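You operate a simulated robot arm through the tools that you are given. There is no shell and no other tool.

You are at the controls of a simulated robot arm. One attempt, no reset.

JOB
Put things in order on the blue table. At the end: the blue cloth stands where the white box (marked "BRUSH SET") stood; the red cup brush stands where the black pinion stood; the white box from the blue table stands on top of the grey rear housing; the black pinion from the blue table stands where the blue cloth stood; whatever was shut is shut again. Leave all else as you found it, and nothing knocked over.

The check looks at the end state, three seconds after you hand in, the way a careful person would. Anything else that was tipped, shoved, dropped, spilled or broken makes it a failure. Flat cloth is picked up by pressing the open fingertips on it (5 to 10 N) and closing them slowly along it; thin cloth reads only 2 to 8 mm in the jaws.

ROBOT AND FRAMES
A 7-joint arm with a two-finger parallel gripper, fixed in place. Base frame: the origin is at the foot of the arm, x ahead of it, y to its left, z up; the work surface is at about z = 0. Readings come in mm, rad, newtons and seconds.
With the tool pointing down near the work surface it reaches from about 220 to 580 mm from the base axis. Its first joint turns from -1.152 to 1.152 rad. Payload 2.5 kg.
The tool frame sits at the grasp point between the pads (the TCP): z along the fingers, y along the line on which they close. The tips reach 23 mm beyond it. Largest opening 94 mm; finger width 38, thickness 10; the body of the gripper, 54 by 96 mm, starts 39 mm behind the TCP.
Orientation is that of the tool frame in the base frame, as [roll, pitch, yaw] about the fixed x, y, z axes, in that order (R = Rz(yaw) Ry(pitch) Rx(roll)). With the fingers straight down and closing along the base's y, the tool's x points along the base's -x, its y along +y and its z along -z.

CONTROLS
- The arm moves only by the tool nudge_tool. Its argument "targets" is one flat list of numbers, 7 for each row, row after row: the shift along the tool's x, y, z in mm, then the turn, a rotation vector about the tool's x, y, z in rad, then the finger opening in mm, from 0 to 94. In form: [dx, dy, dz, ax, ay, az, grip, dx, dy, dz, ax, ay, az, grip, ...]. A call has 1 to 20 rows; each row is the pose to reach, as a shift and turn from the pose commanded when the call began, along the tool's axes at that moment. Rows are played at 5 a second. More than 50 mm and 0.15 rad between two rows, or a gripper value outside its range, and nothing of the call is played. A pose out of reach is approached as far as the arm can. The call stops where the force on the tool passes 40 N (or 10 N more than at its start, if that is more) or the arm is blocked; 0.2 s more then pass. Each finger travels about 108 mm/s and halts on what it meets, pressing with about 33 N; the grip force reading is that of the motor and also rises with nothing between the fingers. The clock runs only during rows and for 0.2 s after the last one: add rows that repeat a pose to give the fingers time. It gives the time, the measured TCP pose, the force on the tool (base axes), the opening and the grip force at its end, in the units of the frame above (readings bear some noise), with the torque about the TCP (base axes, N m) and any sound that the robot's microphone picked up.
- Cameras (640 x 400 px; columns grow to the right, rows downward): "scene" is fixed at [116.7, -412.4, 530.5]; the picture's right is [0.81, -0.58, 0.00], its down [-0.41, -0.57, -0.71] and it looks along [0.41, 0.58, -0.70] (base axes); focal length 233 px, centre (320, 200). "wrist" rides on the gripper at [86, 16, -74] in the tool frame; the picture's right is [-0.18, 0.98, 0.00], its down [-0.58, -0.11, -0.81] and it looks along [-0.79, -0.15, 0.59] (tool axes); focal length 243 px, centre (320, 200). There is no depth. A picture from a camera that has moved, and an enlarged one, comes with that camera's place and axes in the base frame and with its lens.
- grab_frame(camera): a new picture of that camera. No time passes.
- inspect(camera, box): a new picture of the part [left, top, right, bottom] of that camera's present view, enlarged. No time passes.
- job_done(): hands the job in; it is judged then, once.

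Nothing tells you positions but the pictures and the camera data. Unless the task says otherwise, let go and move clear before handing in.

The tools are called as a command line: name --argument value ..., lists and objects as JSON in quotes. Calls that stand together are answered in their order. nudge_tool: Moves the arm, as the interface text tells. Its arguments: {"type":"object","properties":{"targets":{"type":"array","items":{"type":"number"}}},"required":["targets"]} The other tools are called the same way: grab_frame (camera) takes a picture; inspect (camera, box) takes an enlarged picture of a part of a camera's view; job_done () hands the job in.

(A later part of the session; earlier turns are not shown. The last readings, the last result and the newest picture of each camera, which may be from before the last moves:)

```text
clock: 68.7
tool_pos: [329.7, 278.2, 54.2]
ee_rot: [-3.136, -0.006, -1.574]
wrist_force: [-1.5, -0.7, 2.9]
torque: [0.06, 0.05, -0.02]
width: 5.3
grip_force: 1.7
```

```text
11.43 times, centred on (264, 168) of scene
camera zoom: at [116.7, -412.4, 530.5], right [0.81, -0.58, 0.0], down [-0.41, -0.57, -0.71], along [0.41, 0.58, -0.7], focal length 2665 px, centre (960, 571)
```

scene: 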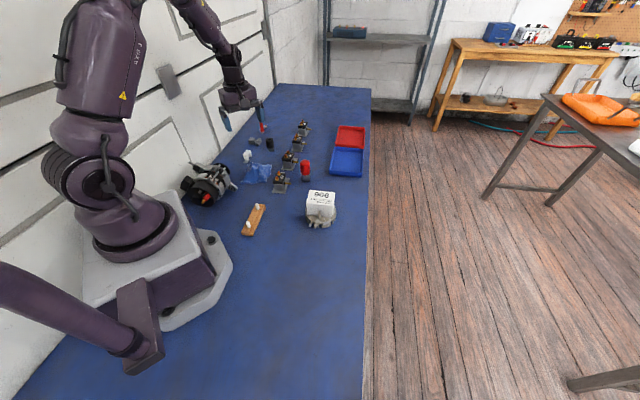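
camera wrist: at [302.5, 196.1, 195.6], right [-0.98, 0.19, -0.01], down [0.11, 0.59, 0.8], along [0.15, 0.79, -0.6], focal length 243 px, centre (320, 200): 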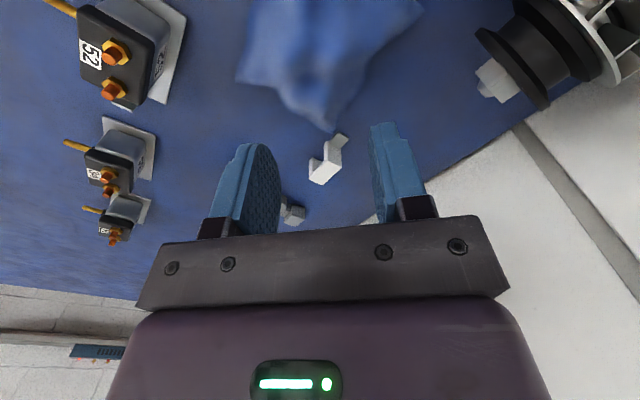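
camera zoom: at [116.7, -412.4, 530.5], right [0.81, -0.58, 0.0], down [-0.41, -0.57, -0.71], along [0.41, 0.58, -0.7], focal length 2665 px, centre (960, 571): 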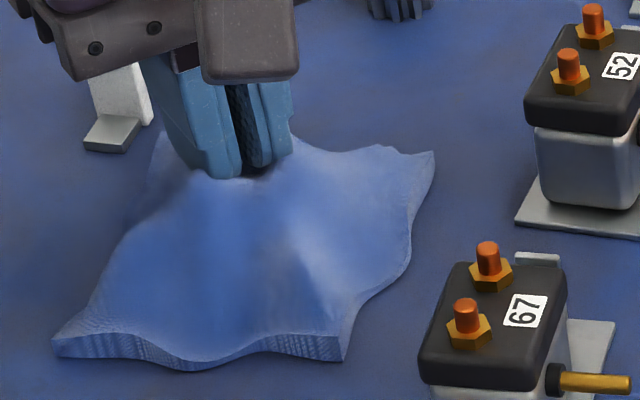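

Everything moved together as one solid piece, so under the visible skin there is a rigid core, roughly a 60 mm block 31 mm tall, aligned with the cloth. A block like that can simply be gripped from the sides. I'll rise, level the tool and turn so the fingers close squarely across it.

nudge_tool --targets '[0, 0, -3, 0, 0, 0, 8, 0, 0, -25, -0.0056, -0.005, 0, 30, 0, 0, -55, -0.0056, -0.005, 0, 60, 0, 0, -80, -0.0056, -0.005, 0, 94, 0, 0, -80, -0.0056, -0.005, 0, 94]'

nudge_tool --targets '[1, 0, 0, 0, 0, 0.13, 94, 2, 0.5, 0, 0, 0, 0.27, 94, 3, 0.8, 0, 0, 0, 0.4, 94, 4.5, 1, 0, 0, 0, 0.54, 94, 5.5, 1.3, 0, 0, 0, 0.67, 94, 6.5, 1.5, 0, 0, 0, 0.803, 94, 6.5, 1.5, 0, 0, 0, 0.803, 94]'

grab_frame --camera "wrist"

inspect --camera "scene" --box '[232, 140, 296, 190]'

```text
clock: 69.9
tool_pos: [326.7, 277.2, 134.0]
ee_rot: [3.141, 0.0, -1.573]
wrist_force: [-0.8, 0.5, -0.1]
torque: [0.01, -0.02, 0.0]
width: 94.2
grip_force: 0.2
```

```text
clock: 71.5
tool_pos: [326.4, 273.1, 135.5]
ee_rot: [3.141, -0.001, -2.377]
wrist_force: [0.2, -1.2, 0.2]
torque: [-0.03, 0.06, 0.02]
width: 93.9
grip_force: 0.0
```

```text
taken
camera wrist: at [253.1, 224.2, 208.8], right [-0.55, 0.84, 0.0], down [0.5, 0.32, 0.81], along [0.67, 0.44, -0.59], focal length 243 px, centre (320, 200)
```

wrist: 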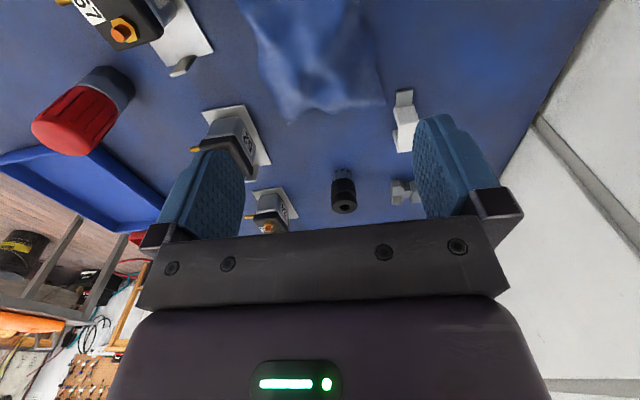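

```text
8.00 times, centred on (264, 165) of scene
camera zoom: at [116.7, -412.4, 530.5], right [0.81, -0.58, 0.0], down [-0.41, -0.57, -0.71], along [0.41, 0.58, -0.7], focal length 1865 px, centre (768, 480)
```

zoom: 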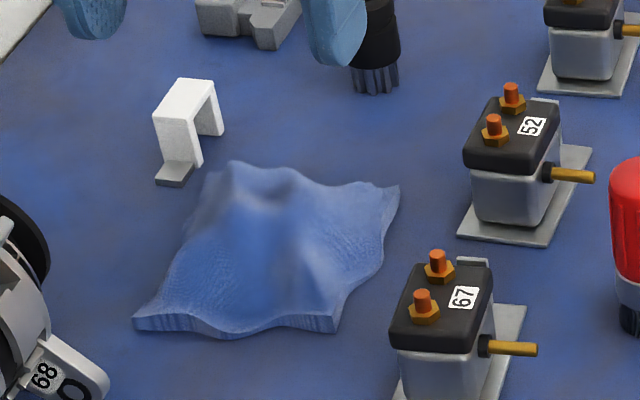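

nudge_tool --targets '[0, 0, 20, 0, 0, 0, 94, 0, 0, 40, 0, 0, 0, 94, 0, 0, 60, 0, 0, 0, 94, 0, 0, 70, 0, 0, 0, 94, 0, 0, 70, 0, 0, 0, 94]'

grab_frame --camera "wrist"

inspect --camera "scene" --box '[232, 140, 296, 190]'

```text
clock: 72.7
tool_pos: [326.7, 274.5, 64.2]
ee_rot: [-3.141, 0.001, -2.373]
wrist_force: [-0.1, 1.0, 0.0]
torque: [0.0, -0.02, 0.0]
width: 93.8
grip_force: 0.0
```

```text
taken
camera wrist: at [252.5, 226.2, 138.0], right [-0.55, 0.84, 0.0], down [0.49, 0.33, 0.81], along [0.67, 0.44, -0.59], focal length 243 px, centre (320, 200)
```

wrist: 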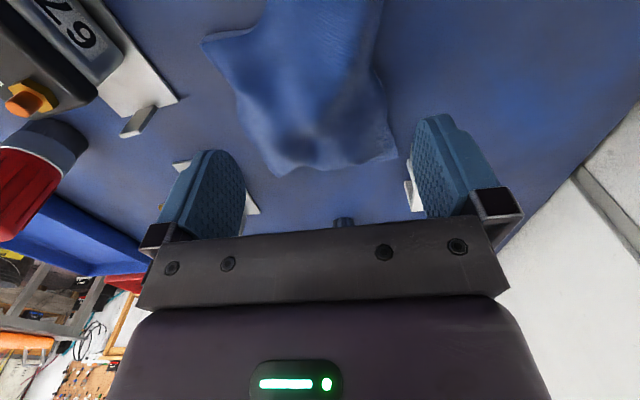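

```text
8.00 times, centred on (264, 165) of scene
camera zoom: at [116.7, -412.4, 530.5], right [0.81, -0.58, 0.0], down [-0.41, -0.57, -0.71], along [0.41, 0.58, -0.7], focal length 1865 px, centre (768, 480)
```

zoom: 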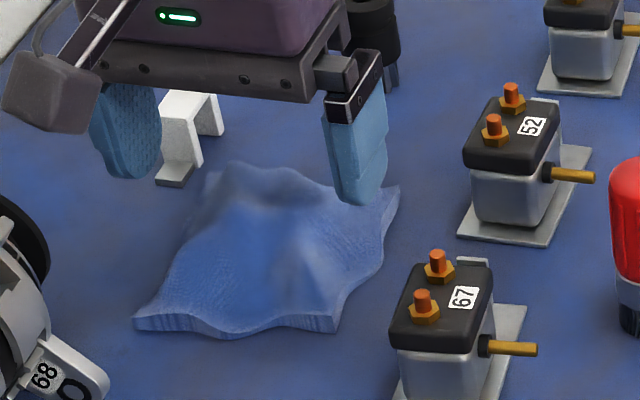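

I'm centred and aligned with the cloth's sides. I'll lower the open fingers beside the block in stages.

nudge_tool --targets '[0, 0, 5, 0, 0, 0, 94, 0, 0, 10, 0, 0, 0, 94, 0, 0, 15, 0, 0, 0, 94]'

nudge_tool --targets '[0, 0, 3, 0, 0, 0, 94, 0, 0, 6, 0, 0, 0, 94, 0, 0, 9, 0, 0, 0, 94]'

nudge_tool --targets '[0, 0, 3, 0, 0, 0, 94, 0, 0, 6, 0, 0, 0, 94, 0, 0, 9, 0, 0, 0, 94]'

inspect --camera "scene" --box '[232, 140, 296, 190]'

```text
clock: 73.5
tool_pos: [324.6, 274.5, 49.0]
ee_rot: [3.141, 0.0, -2.373]
wrist_force: [1.3, 0.3, -0.5]
torque: [-0.01, 0.01, 0.02]
width: 94.0
grip_force: 0.1
```

```text
clock: 74.3
tool_pos: [326.3, 272.9, 40.1]
ee_rot: [-3.141, 0.0, -2.374]
wrist_force: [0.1, 0.5, -0.1]
torque: [-0.02, 0.0, -0.01]
width: 94.0
grip_force: 0.1
```

```text
clock: 75.1
tool_pos: [325.4, 272.5, 31.4]
ee_rot: [-3.141, 0.0, -2.373]
wrist_force: [-0.5, 0.0, -0.5]
torque: [-0.02, -0.02, 0.04]
width: 94.2
grip_force: 0.2
```

```text
8.00 times, centred on (264, 165) of scene
camera zoom: at [116.7, -412.4, 530.5], right [0.81, -0.58, 0.0], down [-0.41, -0.57, -0.71], along [0.41, 0.58, -0.7], focal length 1865 px, centre (768, 480)
```

zoom: 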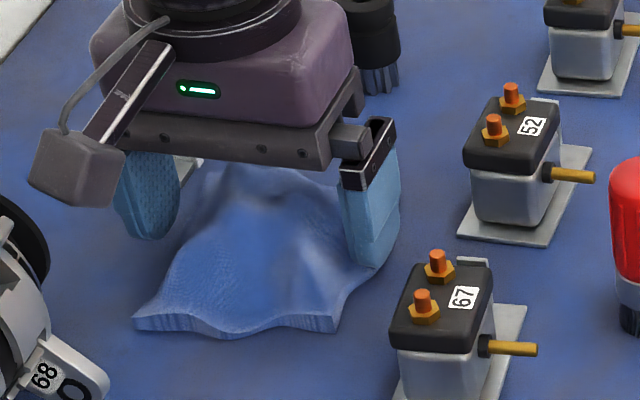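

No contact, so the fingers straddle it. I'll go a little lower to z≈27, then close slowly and stop to look.

nudge_tool --targets '[0, 0, 2, 0, 0, 0, 94, 0, 0, 4, 0, 0, 0, 94, 0, 0, 4, 0, 0, 0, 90, 0, 0, 4, 0, 0, 0, 86, 0, 0, 4, 0, 0, 0, 82, 0, 0, 4, 0, 0, 0, 78, 0, 0, 4, 0, 0, 0, 74, 0, 0, 4, 0, 0, 0, 70, 0, 0, 4, 0, 0, 0, 66, 0, 0, 4, 0, 0, 0, 62, 0, 0, 4, 0, 0, 0, 62]'

inspect --camera "scene" --box '[232, 140, 296, 190]'

grab_frame --camera "wrist"

```text
clock: 77.5
tool_pos: [325.6, 272.0, 27.7]
ee_rot: [-3.141, 0.0, -2.375]
wrist_force: [0.1, -0.2, 0.2]
torque: [-0.01, 0.0, -0.05]
width: 62.2
grip_force: 0.0
```

```text
8.00 times, centred on (264, 165) of scene
camera zoom: at [116.7, -412.4, 530.5], right [0.81, -0.58, 0.0], down [-0.41, -0.57, -0.71], along [0.41, 0.58, -0.7], focal length 1865 px, centre (768, 480)
```

zoom: 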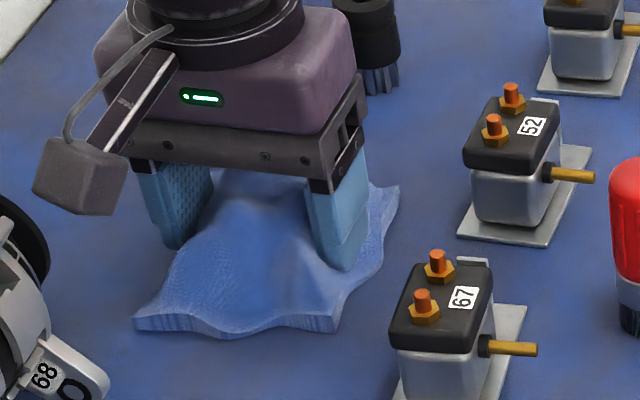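

```text
taken
camera wrist: at [252.9, 223.4, 102.0], right [-0.55, 0.84, 0.0], down [0.49, 0.33, 0.81], along [0.67, 0.44, -0.59], focal length 243 px, centre (320, 200)
```

wrist: 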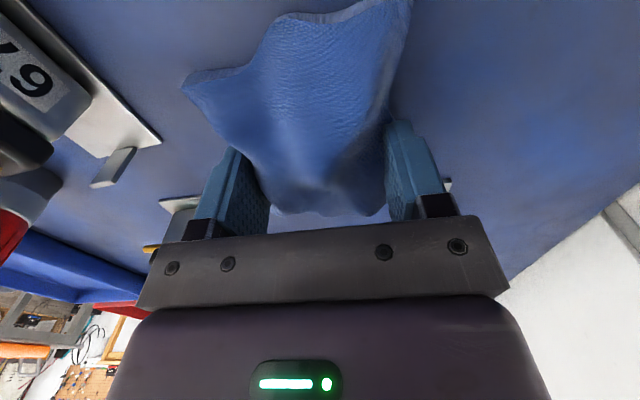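

The fringe gives no resistance, so I'll keep closing slowly.

nudge_tool --targets '[0, 0, 0, 0, 0, 0, 59, 0, 0, 0, 0, 0, 0, 56, 0, 0, 0, 0, 0, 0, 53, 0, 0, 0, 0, 0, 0, 50, 0, 0, 0, 0, 0, 0, 47, 0, 0, 0, 0, 0, 0, 44, 0, 0, 0, 0, 0, 0, 41, 0, 0, 0, 0, 0, 0, 38, 0, 0, 0, 0, 0, 0, 35, 0, 0, 0, 0, 0, 0, 35]'

inspect --camera "scene" --box '[232, 140, 296, 190]'

grab_frame --camera "wrist"

```text
clock: 79.7
tool_pos: [326.8, 271.2, 28.5]
ee_rot: [3.14, 0.002, -2.374]
wrist_force: [-0.2, 0.1, 7.9]
torque: [-0.03, 0.01, 0.22]
width: 51.9
grip_force: 32.7
```

```text
8.00 times, centred on (264, 165) of scene
camera zoom: at [116.7, -412.4, 530.5], right [0.81, -0.58, 0.0], down [-0.41, -0.57, -0.71], along [0.41, 0.58, -0.7], focal length 1865 px, centre (768, 480)
```

zoom: 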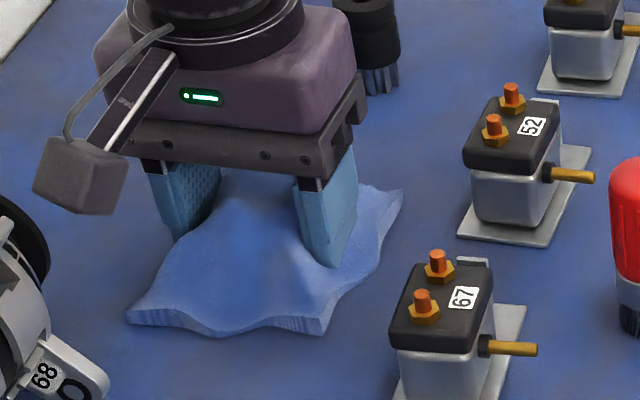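

```text
taken
camera wrist: at [253.0, 223.5, 102.2], right [-0.55, 0.84, 0.0], down [0.49, 0.32, 0.81], along [0.67, 0.44, -0.59], focal length 243 px, centre (320, 200)
```

wrist: 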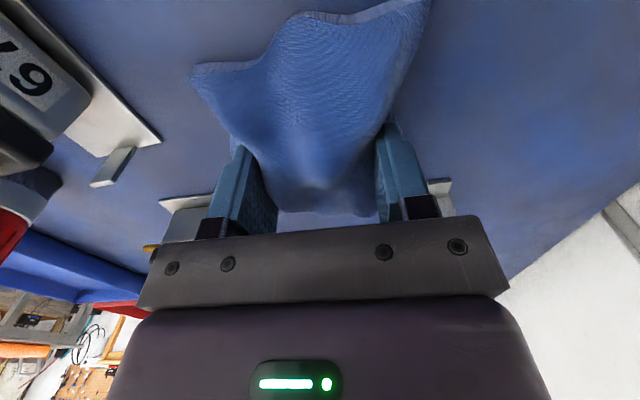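

The grip is firm at 51.9 mm with 33 N. I'll make a small test lift and see what comes up.

nudge_tool --targets '[0, 0, -3, 0, 0, 0, 35, 0, 0, -7, 0, 0, 0, 35, 0, 0, -12, 0, 0, 0, 35, 0, 0, -18, 0, 0, 0, 35, 0, 0, -18, 0, 0, 0, 35]'

inspect --camera "scene" --box '[232, 140, 296, 190]'

grab_frame --camera "wrist"

```text
clock: 80.9
tool_pos: [325.8, 273.5, 45.2]
ee_rot: [3.14, 0.0, -2.375]
wrist_force: [-0.3, -0.9, -0.9]
torque: [-0.03, -0.01, 0.02]
width: 51.8
grip_force: 33.0
```

```text
8.00 times, centred on (264, 165) of scene
camera zoom: at [116.7, -412.4, 530.5], right [0.81, -0.58, 0.0], down [-0.41, -0.57, -0.71], along [0.41, 0.58, -0.7], focal length 1865 px, centre (768, 480)
```

zoom: 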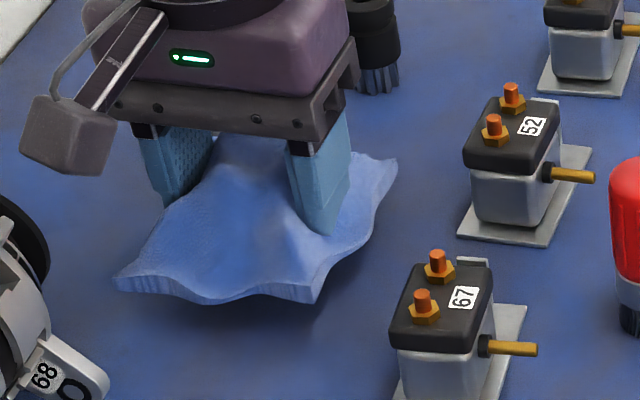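

```text
taken
camera wrist: at [253.3, 224.7, 119.6], right [-0.55, 0.84, 0.0], down [0.49, 0.32, 0.81], along [0.67, 0.44, -0.59], focal length 243 px, centre (320, 200)
```

wrist: 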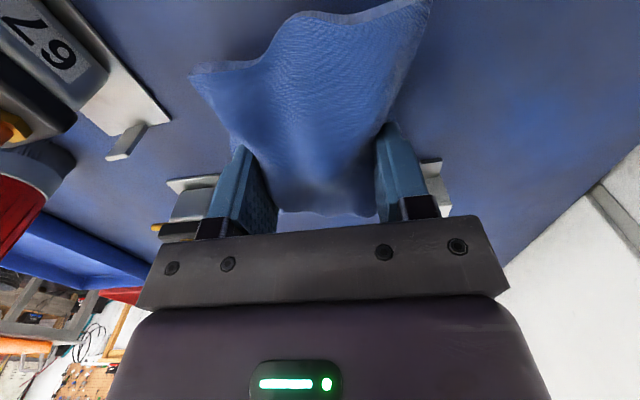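

The whole cloth lifts as one piece, flat underneath. I'll raise it and check the spot below for anything left behind.

nudge_tool --targets '[0, 0, -30, 0, 0, 0, 35, 0, 0, -70, 0, 0, 0, 35, 0, 0, -115, 0, 0, 0, 35, 0, 0, -155, 0, 0, 0, 35, 0, 0, -155, 0, 0, 0, 35]'

grab_frame --camera "scene"

inspect --camera "scene" --box '[220, 100, 320, 190]'

```text
clock: 82.1
tool_pos: [325.8, 271.5, 200.0]
ee_rot: [3.141, -0.003, -2.373]
wrist_force: [0.6, 0.0, -0.2]
torque: [-0.04, -0.02, -0.01]
width: 51.6
grip_force: 33.0
```

```text
taken
```

scene: 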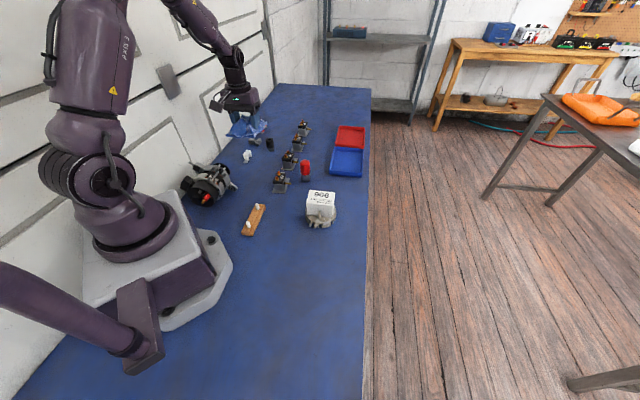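

```text
4.44 times, centred on (270, 145) of scene
camera zoom: at [116.7, -412.4, 530.5], right [0.81, -0.58, 0.0], down [-0.41, -0.57, -0.71], along [0.41, 0.58, -0.7], focal length 1036 px, centre (542, 444)
```

zoom: 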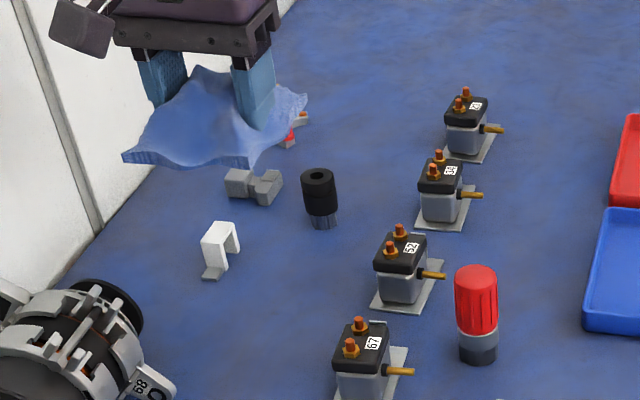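

The spot beneath is clean, so the cloth was one rigid piece. Now I'll carry it to where the box stood, (249,-203).

nudge_tool --targets '[27.5, -20.6, 0, 0, 0, 0.0997, 35, 55.1, -41.3, 0, 0, 0, 0.199, 35, 82.6, -61.9, 0, 0, 0, 0.299, 35, 110.2, -82.5, 0, 0, 0, 0.399, 35, 137.7, -103.2, 0, 0, 0, 0.499, 35, 165.3, -123.8, 0, 0, 0, 0.598, 35, 192.8, -144.5, 0, 0, 0, 0.698, 35, 220.3, -165.1, 0, 0, 0, 0.798, 35, 247.9, -185.7, 0, 0, 0, 0.897, 35, 275.4, -206.4, 0, 0, 0, 0.997, 35, 303, -227, 0, 0, 0, 1.097, 35, 330.5, -247.6, 0, 0, 0, 1.197, 35, 358.1, -268.3, 0, 0, 0, 1.296, 35, 385.6, -288.9, 0, 0, 0, 1.396, 35, 385.6, -288.9, 0, 0, 0, 1.396, 35]'

grab_frame --camera "scene"

grab_frame --camera "wrist"

```text
clock: 85.3
tool_pos: [246.5, -204.8, 200.6]
ee_rot: [3.141, -0.002, 2.51]
wrist_force: [0.3, 0.6, -1.3]
torque: [0.03, 0.01, 0.01]
width: 51.2
grip_force: 32.4
```

```text
taken
```

scene: 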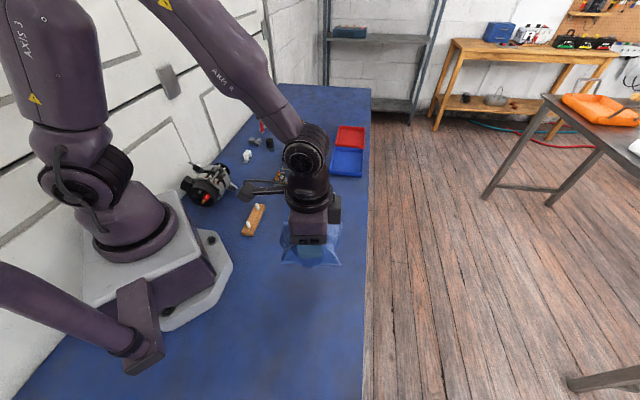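

```text
taken
camera wrist: at [186.3, -140.3, 275.6], right [0.73, 0.69, 0.0], down [0.41, -0.43, 0.81], along [0.55, -0.59, -0.59], focal length 243 px, centre (320, 200)
```

wrist: 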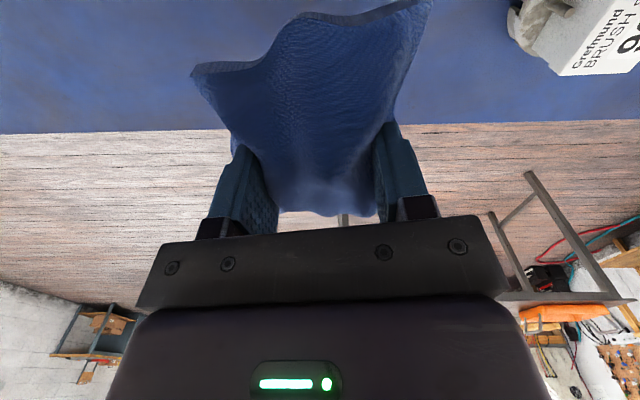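

The cloth is over the box's old place. I'll lower it to just above the table, then set it down gently.

nudge_tool --targets '[0, 0, 35, 0, 0, 0, 35, 0, 0, 70, 0, 0, 0, 35, 0, 0, 105, 0, 0, 0, 35, 0, 0, 135, 0, 0, 0, 35, 0, 0, 155, 0, 0, 0, 35, 0, 0, 165, 0, 0, 0, 35, 0, 0, 169, 0, 0, 0, 35, 0, 0, 169, 0, 0, 0, 35]'

inspect --camera "scene" --box '[270, 220, 366, 310]'

```text
clock: 87.1
tool_pos: [248.5, -203.3, 30.8]
ee_rot: [-3.142, -0.002, 2.515]
wrist_force: [0.6, 1.1, 0.0]
torque: [0.02, 0.02, 0.01]
width: 50.9
grip_force: 32.5
```

```text
4.44 times, centred on (318, 265) of scene
camera zoom: at [116.7, -412.4, 530.5], right [0.81, -0.58, 0.0], down [-0.41, -0.57, -0.71], along [0.41, 0.58, -0.7], focal length 1036 px, centre (329, -89)
```

zoom: 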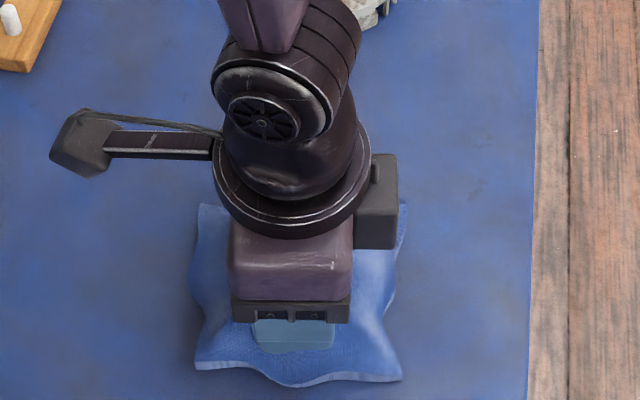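

nudge_tool --targets '[0, 0, 0.8, 0, 0, 0, 35, 0, 0, 1.6, 0, 0, 0, 35, 0, 0, 1.6, 0, 0, 0, 35]'

nudge_tool --targets '[0, 0, 0.7, 0, 0, 0, 35, 0, 0, 0.7, 0, 0, 0, 35]'

```text
clock: 87.9
tool_pos: [249.9, -202.3, 29.1]
ee_rot: [3.141, 0.001, 2.513]
wrist_force: [-0.1, 2.7, 5.8]
torque: [-0.02, -0.03, 0.03]
width: 50.8
grip_force: 32.9
```

```text
clock: 88.5
tool_pos: [249.0, -202.8, 29.9]
ee_rot: [-3.141, -0.002, 2.513]
wrist_force: [-0.8, 5.9, 22.3]
torque: [0.12, 0.07, -0.01]
width: 50.7
grip_force: 33.5
```

The cloth is touching the table. I'll ease off and open slowly.

nudge_tool --targets '[0, 0, -0.5, 0, 0, 0, 46, 0, 0, -0.5, 0, 0, 0, 52, 0, 0, -0.5, 0, 0, 0, 56, 0, 0, -0.5, 0, 0, 0, 62, 0, 0, -0.5, 0, 0, 0, 70, 0, 0, -0.5, 0, 0, 0, 80, 0, 0, -0.5, 0, 0, 0, 90, 0, 0, -0.5, 0, 0, 0, 94]'

nudge_tool --targets '[0, 0, -20, 0, 0, 0, 94, 0, 0, -55, 0, 0, 0, 94, 0, 0, -100, 0, 0, 0, 94, 0, 0, -145, 0, 0, 0, 94, 0, 0, -170, 0, 0, 0, 94]'

grab_frame --camera "wrist"

inspect --camera "scene" --box '[270, 220, 366, 310]'

```text
clock: 90.3
tool_pos: [249.3, -204.9, 28.4]
ee_rot: [-3.141, -0.001, 2.512]
wrist_force: [0.4, -0.4, 0.4]
torque: [0.01, 0.03, -0.02]
width: 94.0
grip_force: 0.0
```

```text
clock: 91.5
tool_pos: [247.2, -205.6, 200.6]
ee_rot: [3.14, 0.0, 2.514]
wrist_force: [0.1, -0.3, 0.4]
torque: [-0.02, -0.01, -0.01]
width: 94.2
grip_force: 0.1
```

```text
taken
camera wrist: at [187.5, -141.2, 274.5], right [0.73, 0.69, 0.0], down [0.41, -0.43, 0.81], along [0.55, -0.59, -0.59], focal length 243 px, centre (320, 200)
```

wrist: 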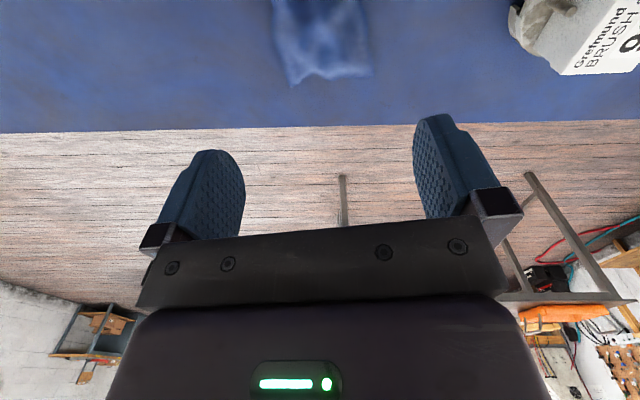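

```text
4.44 times, centred on (318, 265) of scene
camera zoom: at [116.7, -412.4, 530.5], right [0.81, -0.58, 0.0], down [-0.41, -0.57, -0.71], along [0.41, 0.58, -0.7], focal length 1036 px, centre (329, -89)
```

zoom: 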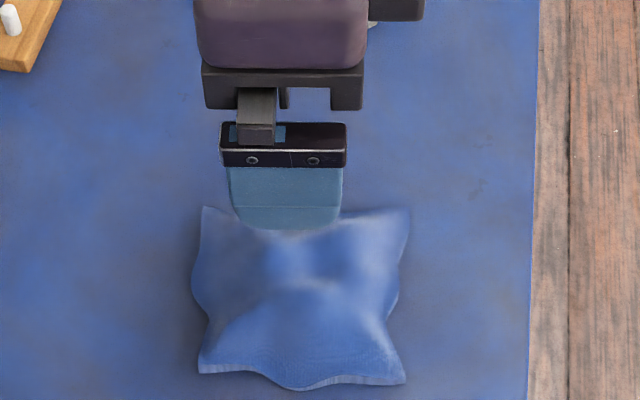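

The cloth rests centred at the box's old place, at about (251,-203). Next is the black pinion near (434,380); I'll move to a hover short of it and check.

nudge_tool --targets '[12.7, 33.6, 0, 0, 0, -0.084, 94, 25.4, 67.2, 0, 0, 0, -0.168, 94, 38, 100.8, 0, 0, 0, -0.252, 94, 50.7, 134.4, 0, 0, 0, -0.336, 94, 63.4, 168, 5, 0, 0, -0.42, 90, 76.1, 201.6, 10, 0, 0, -0.504, 80, 88.7, 235.2, 15, 0, 0, -0.588, 70, 101.4, 268.8, 20, 0, 0, -0.672, 60, 114.1, 302.4, 27, 0, 0, -0.756, 60, 126.8, 336, 34, 0, 0, -0.84, 60, 139.4, 369.6, 41, 0, 0, -0.924, 60, 152.1, 403.2, 48, 0, 0, -1.008, 60, 164.8, 436.8, 55, 0, 0, -1.092, 60, 177.5, 470.4, 60, 0, 0, -1.176, 60, 190.1, 504, 65, 0, 0, -1.26, 60, 202.8, 537.6, 70, 0, 0, -1.344, 60, 202.8, 537.6, 70, 0, 0, -1.344, 60]'

grab_frame --camera "wrist"

inspect --camera "scene" --box '[236, 105, 316, 155]'

```text
clock: 95.1
tool_pos: [400.2, 353.5, 128.1]
ee_rot: [-3.141, -0.002, -2.425]
wrist_force: [0.4, 0.2, -0.1]
torque: [0.01, 0.04, 0.01]
width: 60.0
grip_force: 0.1
```

```text
taken
camera wrist: at [325.0, 308.3, 201.4], right [-0.51, 0.86, 0.0], down [0.51, 0.3, 0.81], along [0.69, 0.41, -0.59], focal length 243 px, centre (320, 200)
```

wrist: 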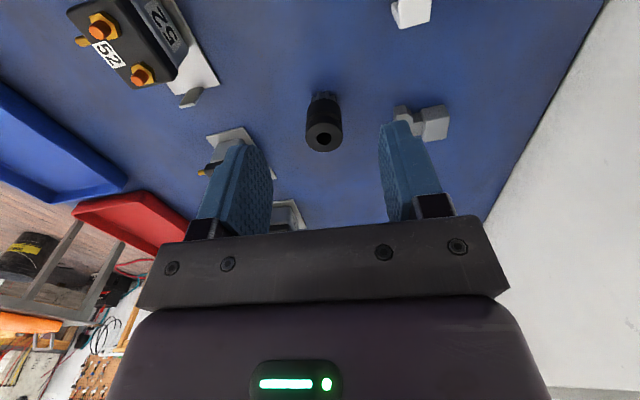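

```text
8.00 times, centred on (276, 130) of scene
camera zoom: at [116.8, -412.4, 530.5], right [0.81, -0.58, 0.0], down [-0.41, -0.57, -0.71], along [0.41, 0.58, -0.7], focal length 1865 px, centre (672, 760)
```

zoom: 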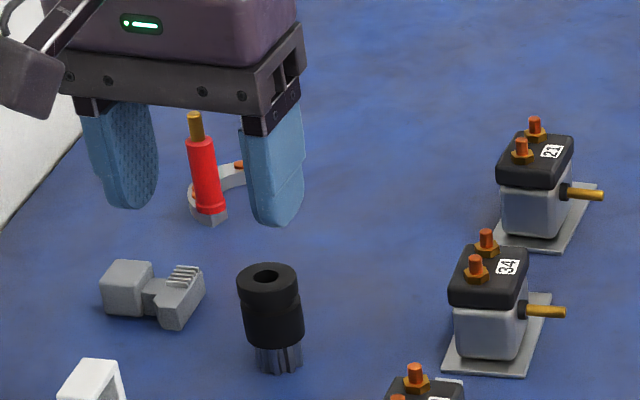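

The pinion is upright near (434,378), about 48 mm tall. I'll move over it at z≈90 and check centring.

nudge_tool --targets '[-14, -1.3, 12, 0, 0, 0, 60, -28, -2.6, 25, 0, 0, 0, 60, -42.1, -3.8, 38, 0, 0, 0, 60, -42.1, -3.8, 38, 0, 0, 0, 60]'

grab_frame --camera "wrist"

inspect --camera "scene" --box '[236, 105, 316, 155]'

```text
clock: 96.1
tool_pos: [433.3, 378.6, 89.7]
ee_rot: [-3.141, -0.001, -2.426]
wrist_force: [-0.1, -0.6, 0.6]
torque: [0.03, 0.04, 0.05]
width: 60.0
grip_force: 0.1
```

```text
taken
camera wrist: at [358.3, 333.6, 165.4], right [-0.51, 0.86, 0.0], down [0.51, 0.3, 0.81], along [0.69, 0.41, -0.59], focal length 243 px, centre (320, 200)
```

wrist: 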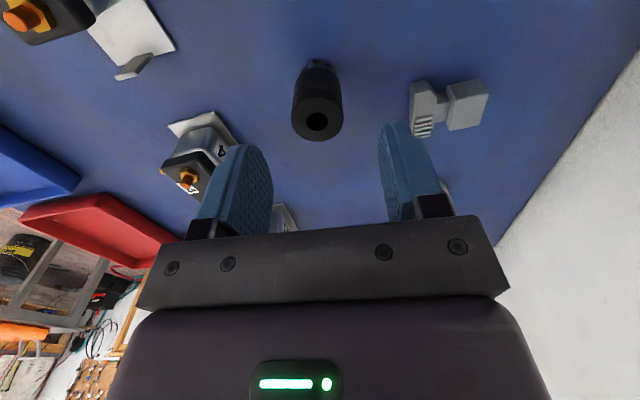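

```text
8.00 times, centred on (276, 130) of scene
camera zoom: at [116.7, -412.4, 530.5], right [0.81, -0.58, 0.0], down [-0.41, -0.57, -0.71], along [0.41, 0.58, -0.7], focal length 1865 px, centre (672, 760)
```

zoom: 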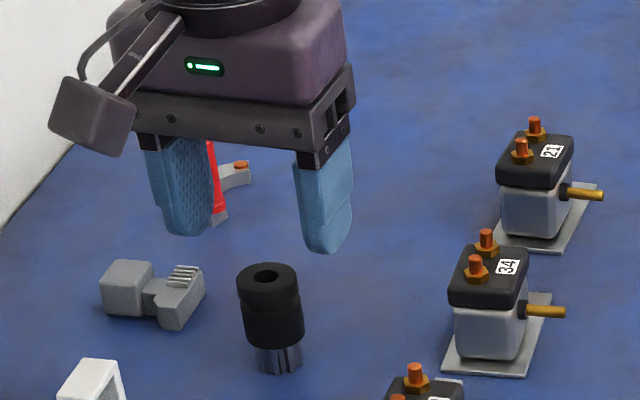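

It's well centred. I'll descend with the fingers open at 60, then close gently on the black body.

nudge_tool --targets '[2, 0, 15, 0, 0, 0, 60, 2, 0, 30, 0, 0, 0, 60, 2, 0, 45, 0, 0, 0, 60, 2, 0, 54, 0, 0, 0, 60, 2, 0, 54, 0, 0, 0, 60]'

inspect --camera "scene" --box '[236, 105, 316, 155]'

grab_frame --camera "wrist"

```text
clock: 97.3
tool_pos: [433.3, 375.8, 37.8]
ee_rot: [3.14, 0.002, -2.425]
wrist_force: [-0.2, 0.4, 0.0]
torque: [-0.01, -0.01, -0.03]
width: 60.2
grip_force: 0.0
```

```text
8.00 times, centred on (276, 130) of scene
camera zoom: at [116.7, -412.4, 530.5], right [0.81, -0.58, 0.0], down [-0.41, -0.57, -0.71], along [0.41, 0.58, -0.7], focal length 1865 px, centre (672, 760)
```

zoom: 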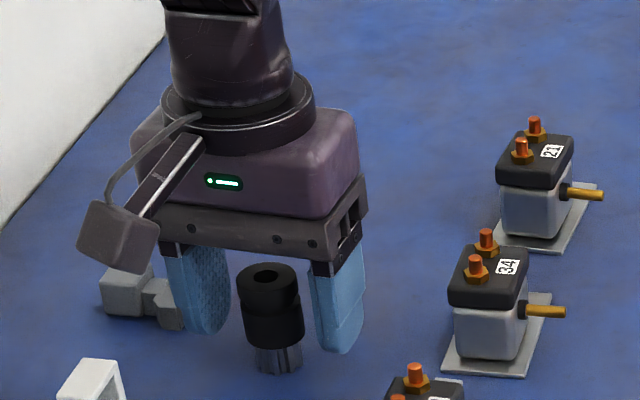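

```text
taken
camera wrist: at [356.9, 331.9, 111.5], right [-0.51, 0.86, 0.0], down [0.51, 0.3, 0.81], along [0.69, 0.41, -0.59], focal length 243 px, centre (320, 200)
```

wrist: 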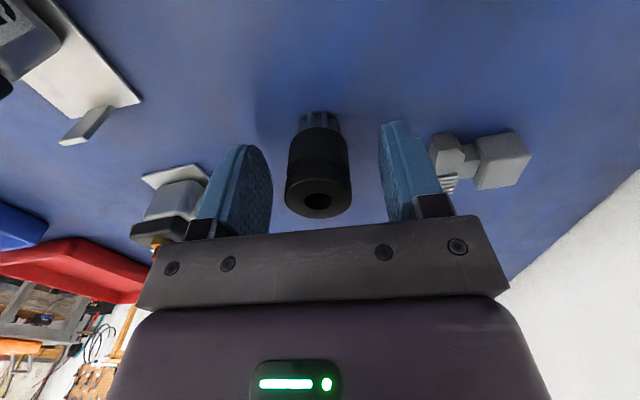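

nudge_tool --targets '[0, 0, 0, 0, 0, 0, 54, 0, 0, 0, 0, 0, 0, 48, 0, 0, 0, 0, 0, 0, 43, 0, 0, 0, 0, 0, 0, 39, 0, 0, 0, 0, 0, 0, 36, 0, 0, 0, 0, 0, 0, 33, 0, 0, 0, 0, 0, 0, 30, 0, 0, 0, 0, 0, 0, 26, 0, 0, 0, 0, 0, 0, 22, 0, 0, 0, 0, 0, 0, 22]'

nudge_tool --targets '[0, 0, -4, 0, 0, 0, 22, 0, 0, -10, 0, 0, 0, 22, 0, 0, -16, 0, 0, 0, 22, 0, 0, -16, 0, 0, 0, 22]'

grab_frame --camera "wrist"

inspect --camera "scene" --box '[236, 105, 316, 155]'

```text
clock: 99.5
tool_pos: [432.2, 377.1, 37.4]
ee_rot: [-3.141, 0.0, -2.427]
wrist_force: [-0.2, 0.4, 0.3]
torque: [0.02, 0.0, 0.01]
width: 29.1
grip_force: 33.1
```

```text
clock: 100.5
tool_pos: [434.2, 374.7, 53.6]
ee_rot: [3.14, -0.001, -2.426]
wrist_force: [0.0, -0.1, -1.5]
torque: [0.01, -0.01, 0.01]
width: 28.8
grip_force: 32.8
```

```text
taken
camera wrist: at [357.9, 329.8, 128.2], right [-0.51, 0.86, 0.0], down [0.51, 0.3, 0.81], along [0.7, 0.41, -0.59], focal length 243 px, centre (320, 200)
```

wrist: 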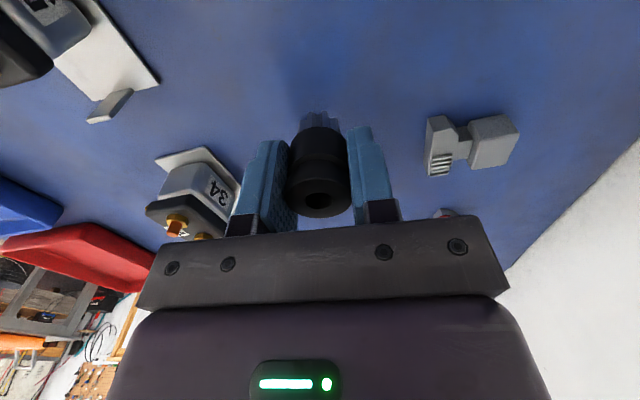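

```text
8.00 times, centred on (276, 130) of scene
camera zoom: at [116.7, -412.4, 530.5], right [0.81, -0.58, 0.0], down [-0.41, -0.57, -0.71], along [0.41, 0.58, -0.7], focal length 1865 px, centre (672, 760)
```

zoom: 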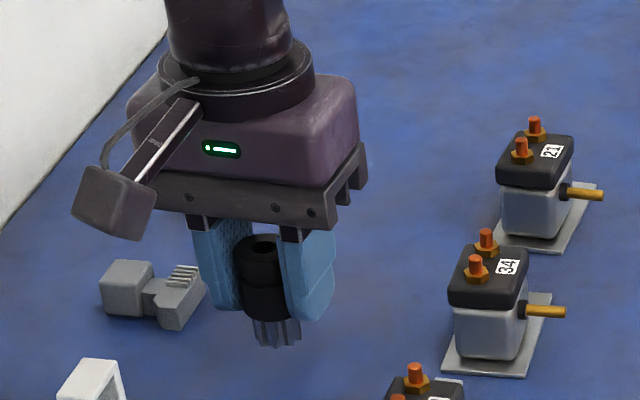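

The pinion is held upright, 28.8 mm across the grip. I'll carry it to where the cloth originally stood, (317,266).

nudge_tool --targets '[0, 0, -25, 0, 0, 0, 22, 0, 0, -56, 0, 0, 0, 22, 26.5, -1.2, -56, 0, 0, 0, 22, 53.1, -2.4, -56, 0, 0, 0, 22, 79.6, -3.6, -56, 0, 0, 0, 22, 106.2, -4.9, -56, 0, 0, 0, 22, 132.7, -6.1, -56, 0, 0, 0, 22, 159.3, -7.3, -56, 0, 0, 0, 22, 159.3, -7.3, -56, 0, 0, 0, 22, 159.3, -7.3, -35, 0, 0, 0, 22, 159.3, -7.3, -10, 0, 0, 0, 22, 159.3, -7.3, 8, 0, 0, 0, 22, 159.3, -7.3, 12, 0, 0, 0, 22, 159.3, -7.3, 12, 0, 0, 0, 22]'

grab_frame --camera "wrist"

inspect --camera "scene" --box '[220, 130, 300, 190]'

```text
clock: 103.5
tool_pos: [317.8, 265.1, 42.3]
ee_rot: [-3.142, 0.0, -2.427]
wrist_force: [0.4, 0.4, -0.6]
torque: [0.01, 0.01, -0.03]
width: 29.1
grip_force: 32.7
```

```text
taken
camera wrist: at [241.4, 220.1, 116.2], right [-0.51, 0.86, 0.0], down [0.51, 0.3, 0.81], along [0.7, 0.41, -0.59], focal length 243 px, centre (320, 200)
```

wrist: 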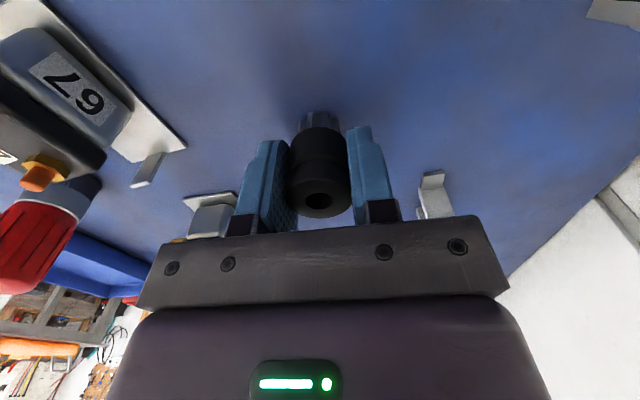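

```text
6.67 times, centred on (260, 160) of scene
camera zoom: at [116.7, -412.4, 530.5], right [0.81, -0.58, 0.0], down [-0.41, -0.57, -0.71], along [0.41, 0.58, -0.7], focal length 1554 px, centre (720, 467)
```

zoom: 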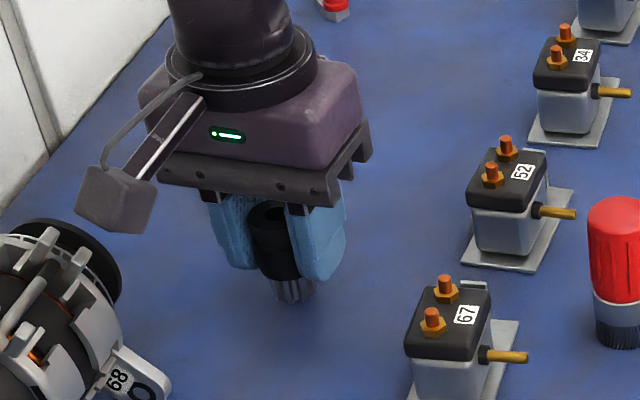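

By eye in the scene view, the pinion's base sits right at the centre of the cloth's original outline. I'll lower it gently.

nudge_tool --targets '[0, 0, 1, 0, 0, 0, 22, 0, 0, 2, 0, 0, 0, 22, 0, 0, 3, 0, 0, 0, 22, 0, 0, 3, 0, 0, 0, 22]'

nudge_tool --targets '[0, 0, 0.8, 0, 0, 0, 22, 0, 0, 0.8, 0, 0, 0, 22]'

nudge_tool --targets '[0, 0, 0.6, 0, 0, 0, 22, 0, 0, 0.6, 0, 0, 0, 22]'

```text
clock: 104.5
tool_pos: [317.3, 263.9, 38.5]
ee_rot: [-3.14, -0.001, -2.426]
wrist_force: [-0.2, -0.2, -1.2]
torque: [0.02, 0.02, 0.03]
width: 28.8
grip_force: 33.4
```

```text
clock: 105.1
tool_pos: [317.0, 265.3, 37.6]
ee_rot: [-3.141, 0.0, -2.425]
wrist_force: [-2.0, -0.9, 2.5]
torque: [-0.01, 0.03, 0.04]
width: 28.9
grip_force: 33.2
```

```text
clock: 105.7
tool_pos: [317.5, 265.5, 38.3]
ee_rot: [-3.141, 0.0, -2.426]
wrist_force: [-6.5, -4.2, 20.3]
torque: [-0.13, 0.22, 0.03]
width: 29.0
grip_force: 32.8
```

Contact with the table. I'll ease off slightly and open.

nudge_tool --targets '[0, 0, -0.5, 0, 0, 0, 22, 0, 0, -0.5, 0, 0, 0, 27, 0, 0, -0.5, 0, 0, 0, 31, 0, 0, -0.5, 0, 0, 0, 36, 0, 0, -0.5, 0, 0, 0, 44, 0, 0, -0.5, 0, 0, 0, 54, 0, 0, -0.5, 0, 0, 0, 60, 0, 0, -0.5, 0, 0, 0, 60]'

inspect --camera "scene" --box '[220, 130, 300, 190]'

grab_frame --camera "wrist"

```text
clock: 107.5
tool_pos: [317.8, 265.5, 38.6]
ee_rot: [3.141, 0.0, -2.425]
wrist_force: [-0.4, 0.5, -0.1]
torque: [-0.02, -0.03, -0.02]
width: 59.9
grip_force: 0.0
```

```text
6.67 times, centred on (260, 160) of scene
camera zoom: at [116.7, -412.4, 530.5], right [0.81, -0.58, 0.0], down [-0.41, -0.57, -0.71], along [0.41, 0.58, -0.7], focal length 1554 px, centre (720, 467)
```

zoom: 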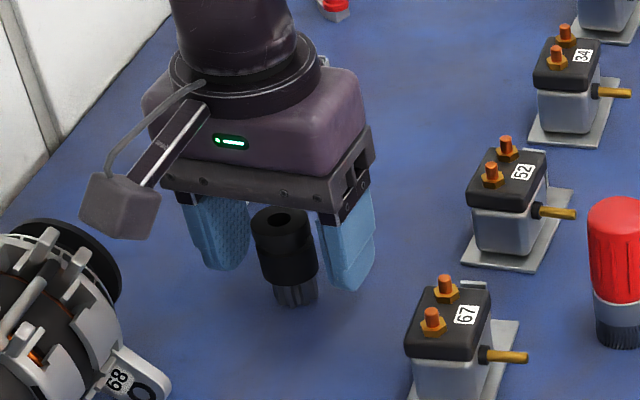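

```text
taken
camera wrist: at [242.3, 220.6, 111.9], right [-0.51, 0.86, 0.0], down [0.51, 0.3, 0.81], along [0.7, 0.41, -0.59], focal length 243 px, centre (320, 200)
```

wrist: 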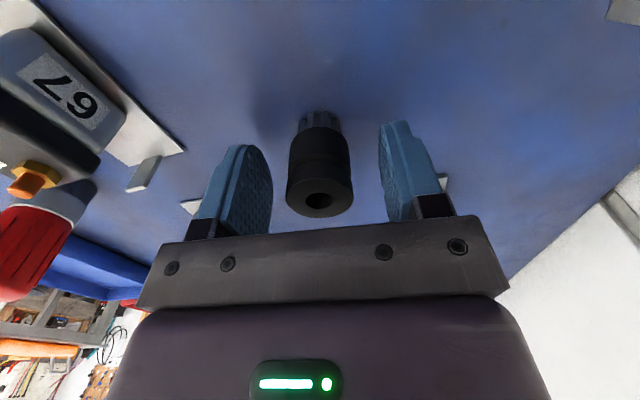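

The pinion stands upright and free. I'll rise straight up and go over to the red cup brush near (448,137).

nudge_tool --targets '[0, 0, -20, 0, 0, 0, 60, 0, 0, -55, 0, 0, 0, 60, 0, 0, -95, 0, 0, 0, 60, 0, 0, -131, 0, 0, 0, 60, -2.3, -30.4, -131, 0, 0, 0, 60, -4.7, -60.9, -131, 0, 0, 0, 60, -7, -91.3, -131, 0, 0, 0, 60, -9.3, -121.7, -131, 0, 0, 0, 60, -11.7, -152.2, -131, 0, 0, 0, 60, -14, -182.6, -131, 0, 0, 0, 60, -14, -182.6, -131, 0, 0, 0, 60]'

grab_frame --camera "wrist"

inspect --camera "scene" --box '[230, 110, 330, 190]'

```text
clock: 109.9
tool_pos: [449.3, 137.4, 171.3]
ee_rot: [3.14, -0.001, -2.426]
wrist_force: [1.0, -0.3, -0.9]
torque: [0.03, 0.03, -0.02]
width: 60.1
grip_force: 0.0
```

```text
taken
camera wrist: at [373.9, 92.0, 245.2], right [-0.51, 0.86, 0.0], down [0.51, 0.3, 0.81], along [0.69, 0.41, -0.59], focal length 243 px, centre (320, 200)
```

wrist: 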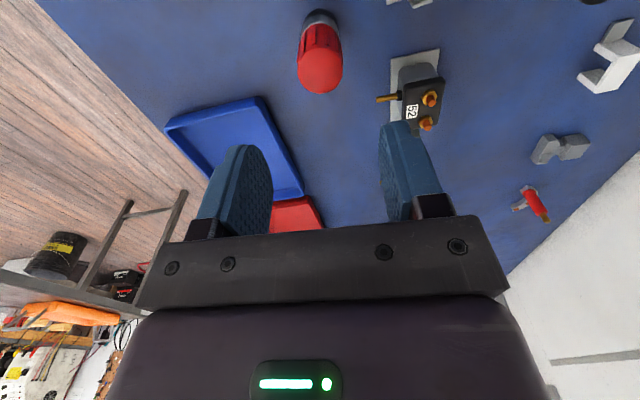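

```text
5.00 times, centred on (280, 150) of scene
camera zoom: at [116.7, -412.4, 530.5], right [0.81, -0.58, 0.0], down [-0.41, -0.57, -0.71], along [0.41, 0.58, -0.7], focal length 1166 px, centre (520, 450)
```

zoom: 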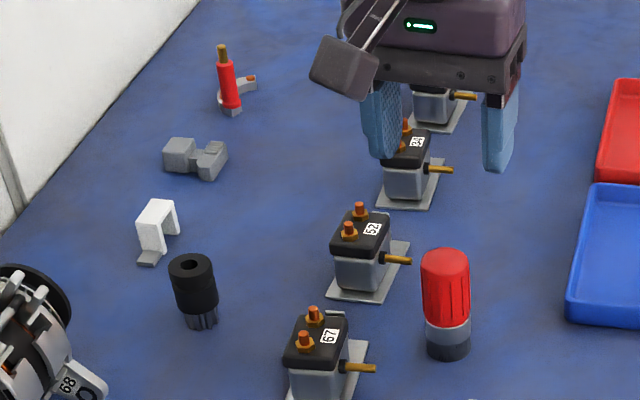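

nudge_tool --targets '[3.2, 0, 15, 0, 0, 0, 60, 3.2, 0, 30, 0, 0, 0, 60, 3.2, 0, 42, 0, 0, 0, 60, 3.2, 0, 42, 0, 0, 0, 60]'

grab_frame --camera "wrist"

inspect --camera "scene" --box '[270, 120, 340, 190]'

```text
clock: 110.9
tool_pos: [445.9, 133.6, 125.0]
ee_rot: [-3.141, -0.002, -2.425]
wrist_force: [-0.2, 0.7, 0.4]
torque: [0.02, 0.03, -0.01]
width: 60.3
grip_force: 0.1
```

```text
taken
camera wrist: at [370.9, 89.5, 199.9], right [-0.51, 0.86, 0.0], down [0.51, 0.3, 0.81], along [0.7, 0.41, -0.59], focal length 243 px, centre (320, 200)
```

wrist: 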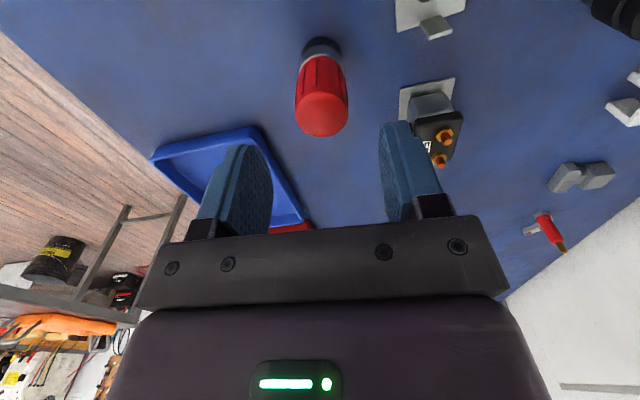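

```text
5.71 times, centred on (305, 155) of scene
camera zoom: at [116.7, -412.4, 530.5], right [0.81, -0.58, 0.0], down [-0.41, -0.57, -0.71], along [0.41, 0.58, -0.7], focal length 1332 px, centre (406, 457)
```

zoom: 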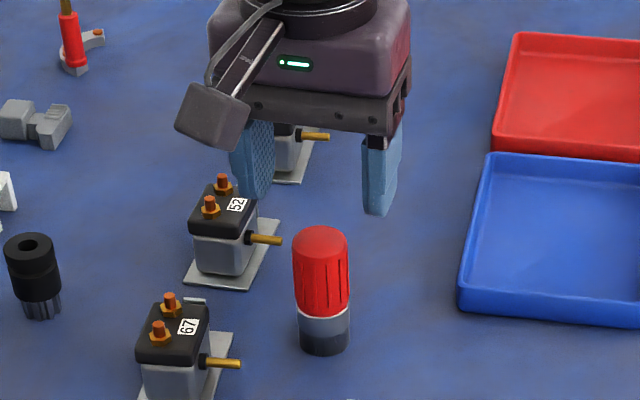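

Centred across the fingers. I'll lower to z≈56 with the fingers on either side of the red body.

nudge_tool --targets '[2, 0, 15, 0, 0, 0, 60, 2, 0, 30, 0, 0, 0, 60, 2, 0, 45, 0, 0, 0, 60, 2, 0, 60, 0, 0, 0, 60, 2, 0, 69, 0, 0, 0, 60, 2, 0, 69, 0, 0, 0, 60]'

grab_frame --camera "wrist"

inspect --camera "scene" --box '[270, 120, 340, 190]'

```text
clock: 112.3
tool_pos: [445.8, 133.9, 56.2]
ee_rot: [-3.141, 0.0, -2.426]
wrist_force: [-0.1, -0.5, 0.4]
torque: [0.0, 0.01, -0.02]
width: 60.0
grip_force: 0.1
```

```text
taken
camera wrist: at [369.1, 88.5, 130.3], right [-0.51, 0.86, 0.0], down [0.51, 0.3, 0.81], along [0.7, 0.41, -0.59], focal length 243 px, centre (320, 200)
```

wrist: 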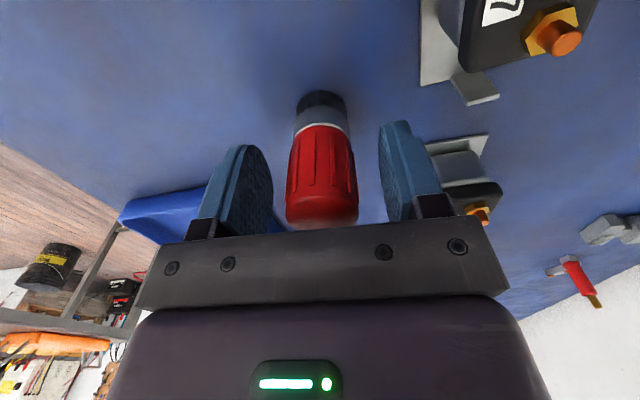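

```text
5.71 times, centred on (305, 155) of scene
camera zoom: at [116.7, -412.4, 530.5], right [0.81, -0.58, 0.0], down [-0.41, -0.57, -0.71], along [0.41, 0.58, -0.7], focal length 1332 px, centre (406, 457)
```

zoom: 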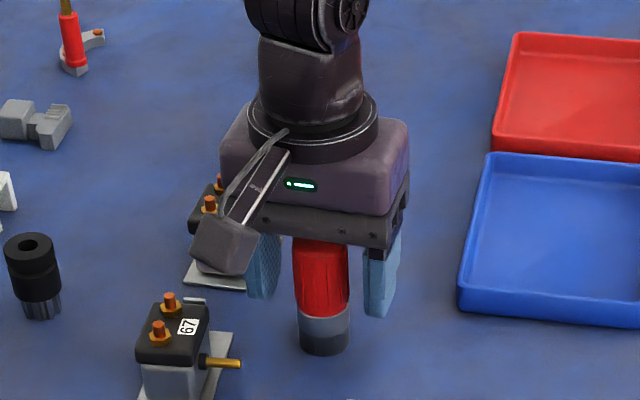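

nudge_tool --targets '[0, 0, 0, 0, 0, 0, 54, 0, 0, 0, 0, 0, 0, 48, 0, 0, 0, 0, 0, 0, 43, 0, 0, 0, 0, 0, 0, 39, 0, 0, 0, 0, 0, 0, 36, 0, 0, 0, 0, 0, 0, 33, 0, 0, 0, 0, 0, 0, 30, 0, 0, 0, 0, 0, 0, 26, 0, 0, 0, 0, 0, 0, 24, 0, 0, 0, 0, 0, 0, 24]'

nudge_tool --targets '[0, 0, -4, 0, 0, 0, 24, 0, 0, -10, 0, 0, 0, 24, 0, 0, -16, 0, 0, 0, 24, 0, 0, -16, 0, 0, 0, 24]'

grab_frame --camera "wrist"

inspect --camera "scene" --box '[270, 120, 340, 190]'

```text
clock: 114.5
tool_pos: [444.7, 134.6, 56.9]
ee_rot: [-3.141, 0.001, -2.428]
wrist_force: [0.3, -0.2, 0.4]
torque: [-0.02, -0.03, -0.02]
width: 31.0
grip_force: 32.9
```

```text
clock: 115.5
tool_pos: [444.4, 132.2, 72.8]
ee_rot: [-3.141, 0.002, -2.425]
wrist_force: [0.3, 1.4, -0.6]
torque: [-0.01, 0.0, 0.01]
width: 30.8
grip_force: 32.4
```

```text
taken
camera wrist: at [368.1, 88.1, 146.7], right [-0.51, 0.86, 0.0], down [0.51, 0.3, 0.81], along [0.7, 0.41, -0.59], focal length 243 px, centre (320, 200)
```

wrist: 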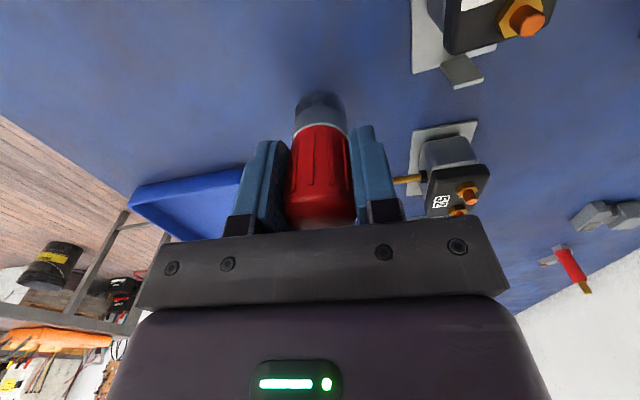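

```text
5.71 times, centred on (305, 155) of scene
camera zoom: at [116.7, -412.4, 530.5], right [0.81, -0.58, 0.0], down [-0.41, -0.57, -0.71], along [0.41, 0.58, -0.7], focal length 1332 px, centre (406, 457)
```

zoom: 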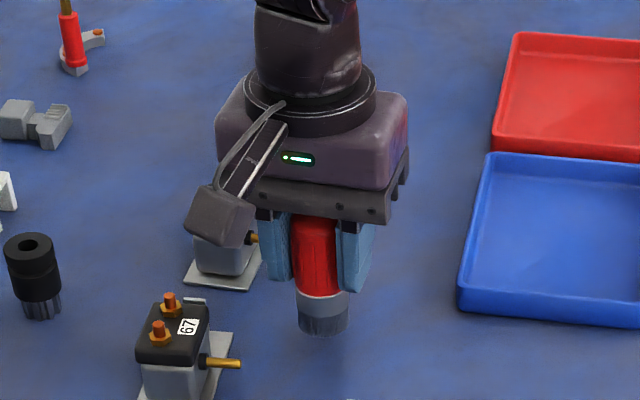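

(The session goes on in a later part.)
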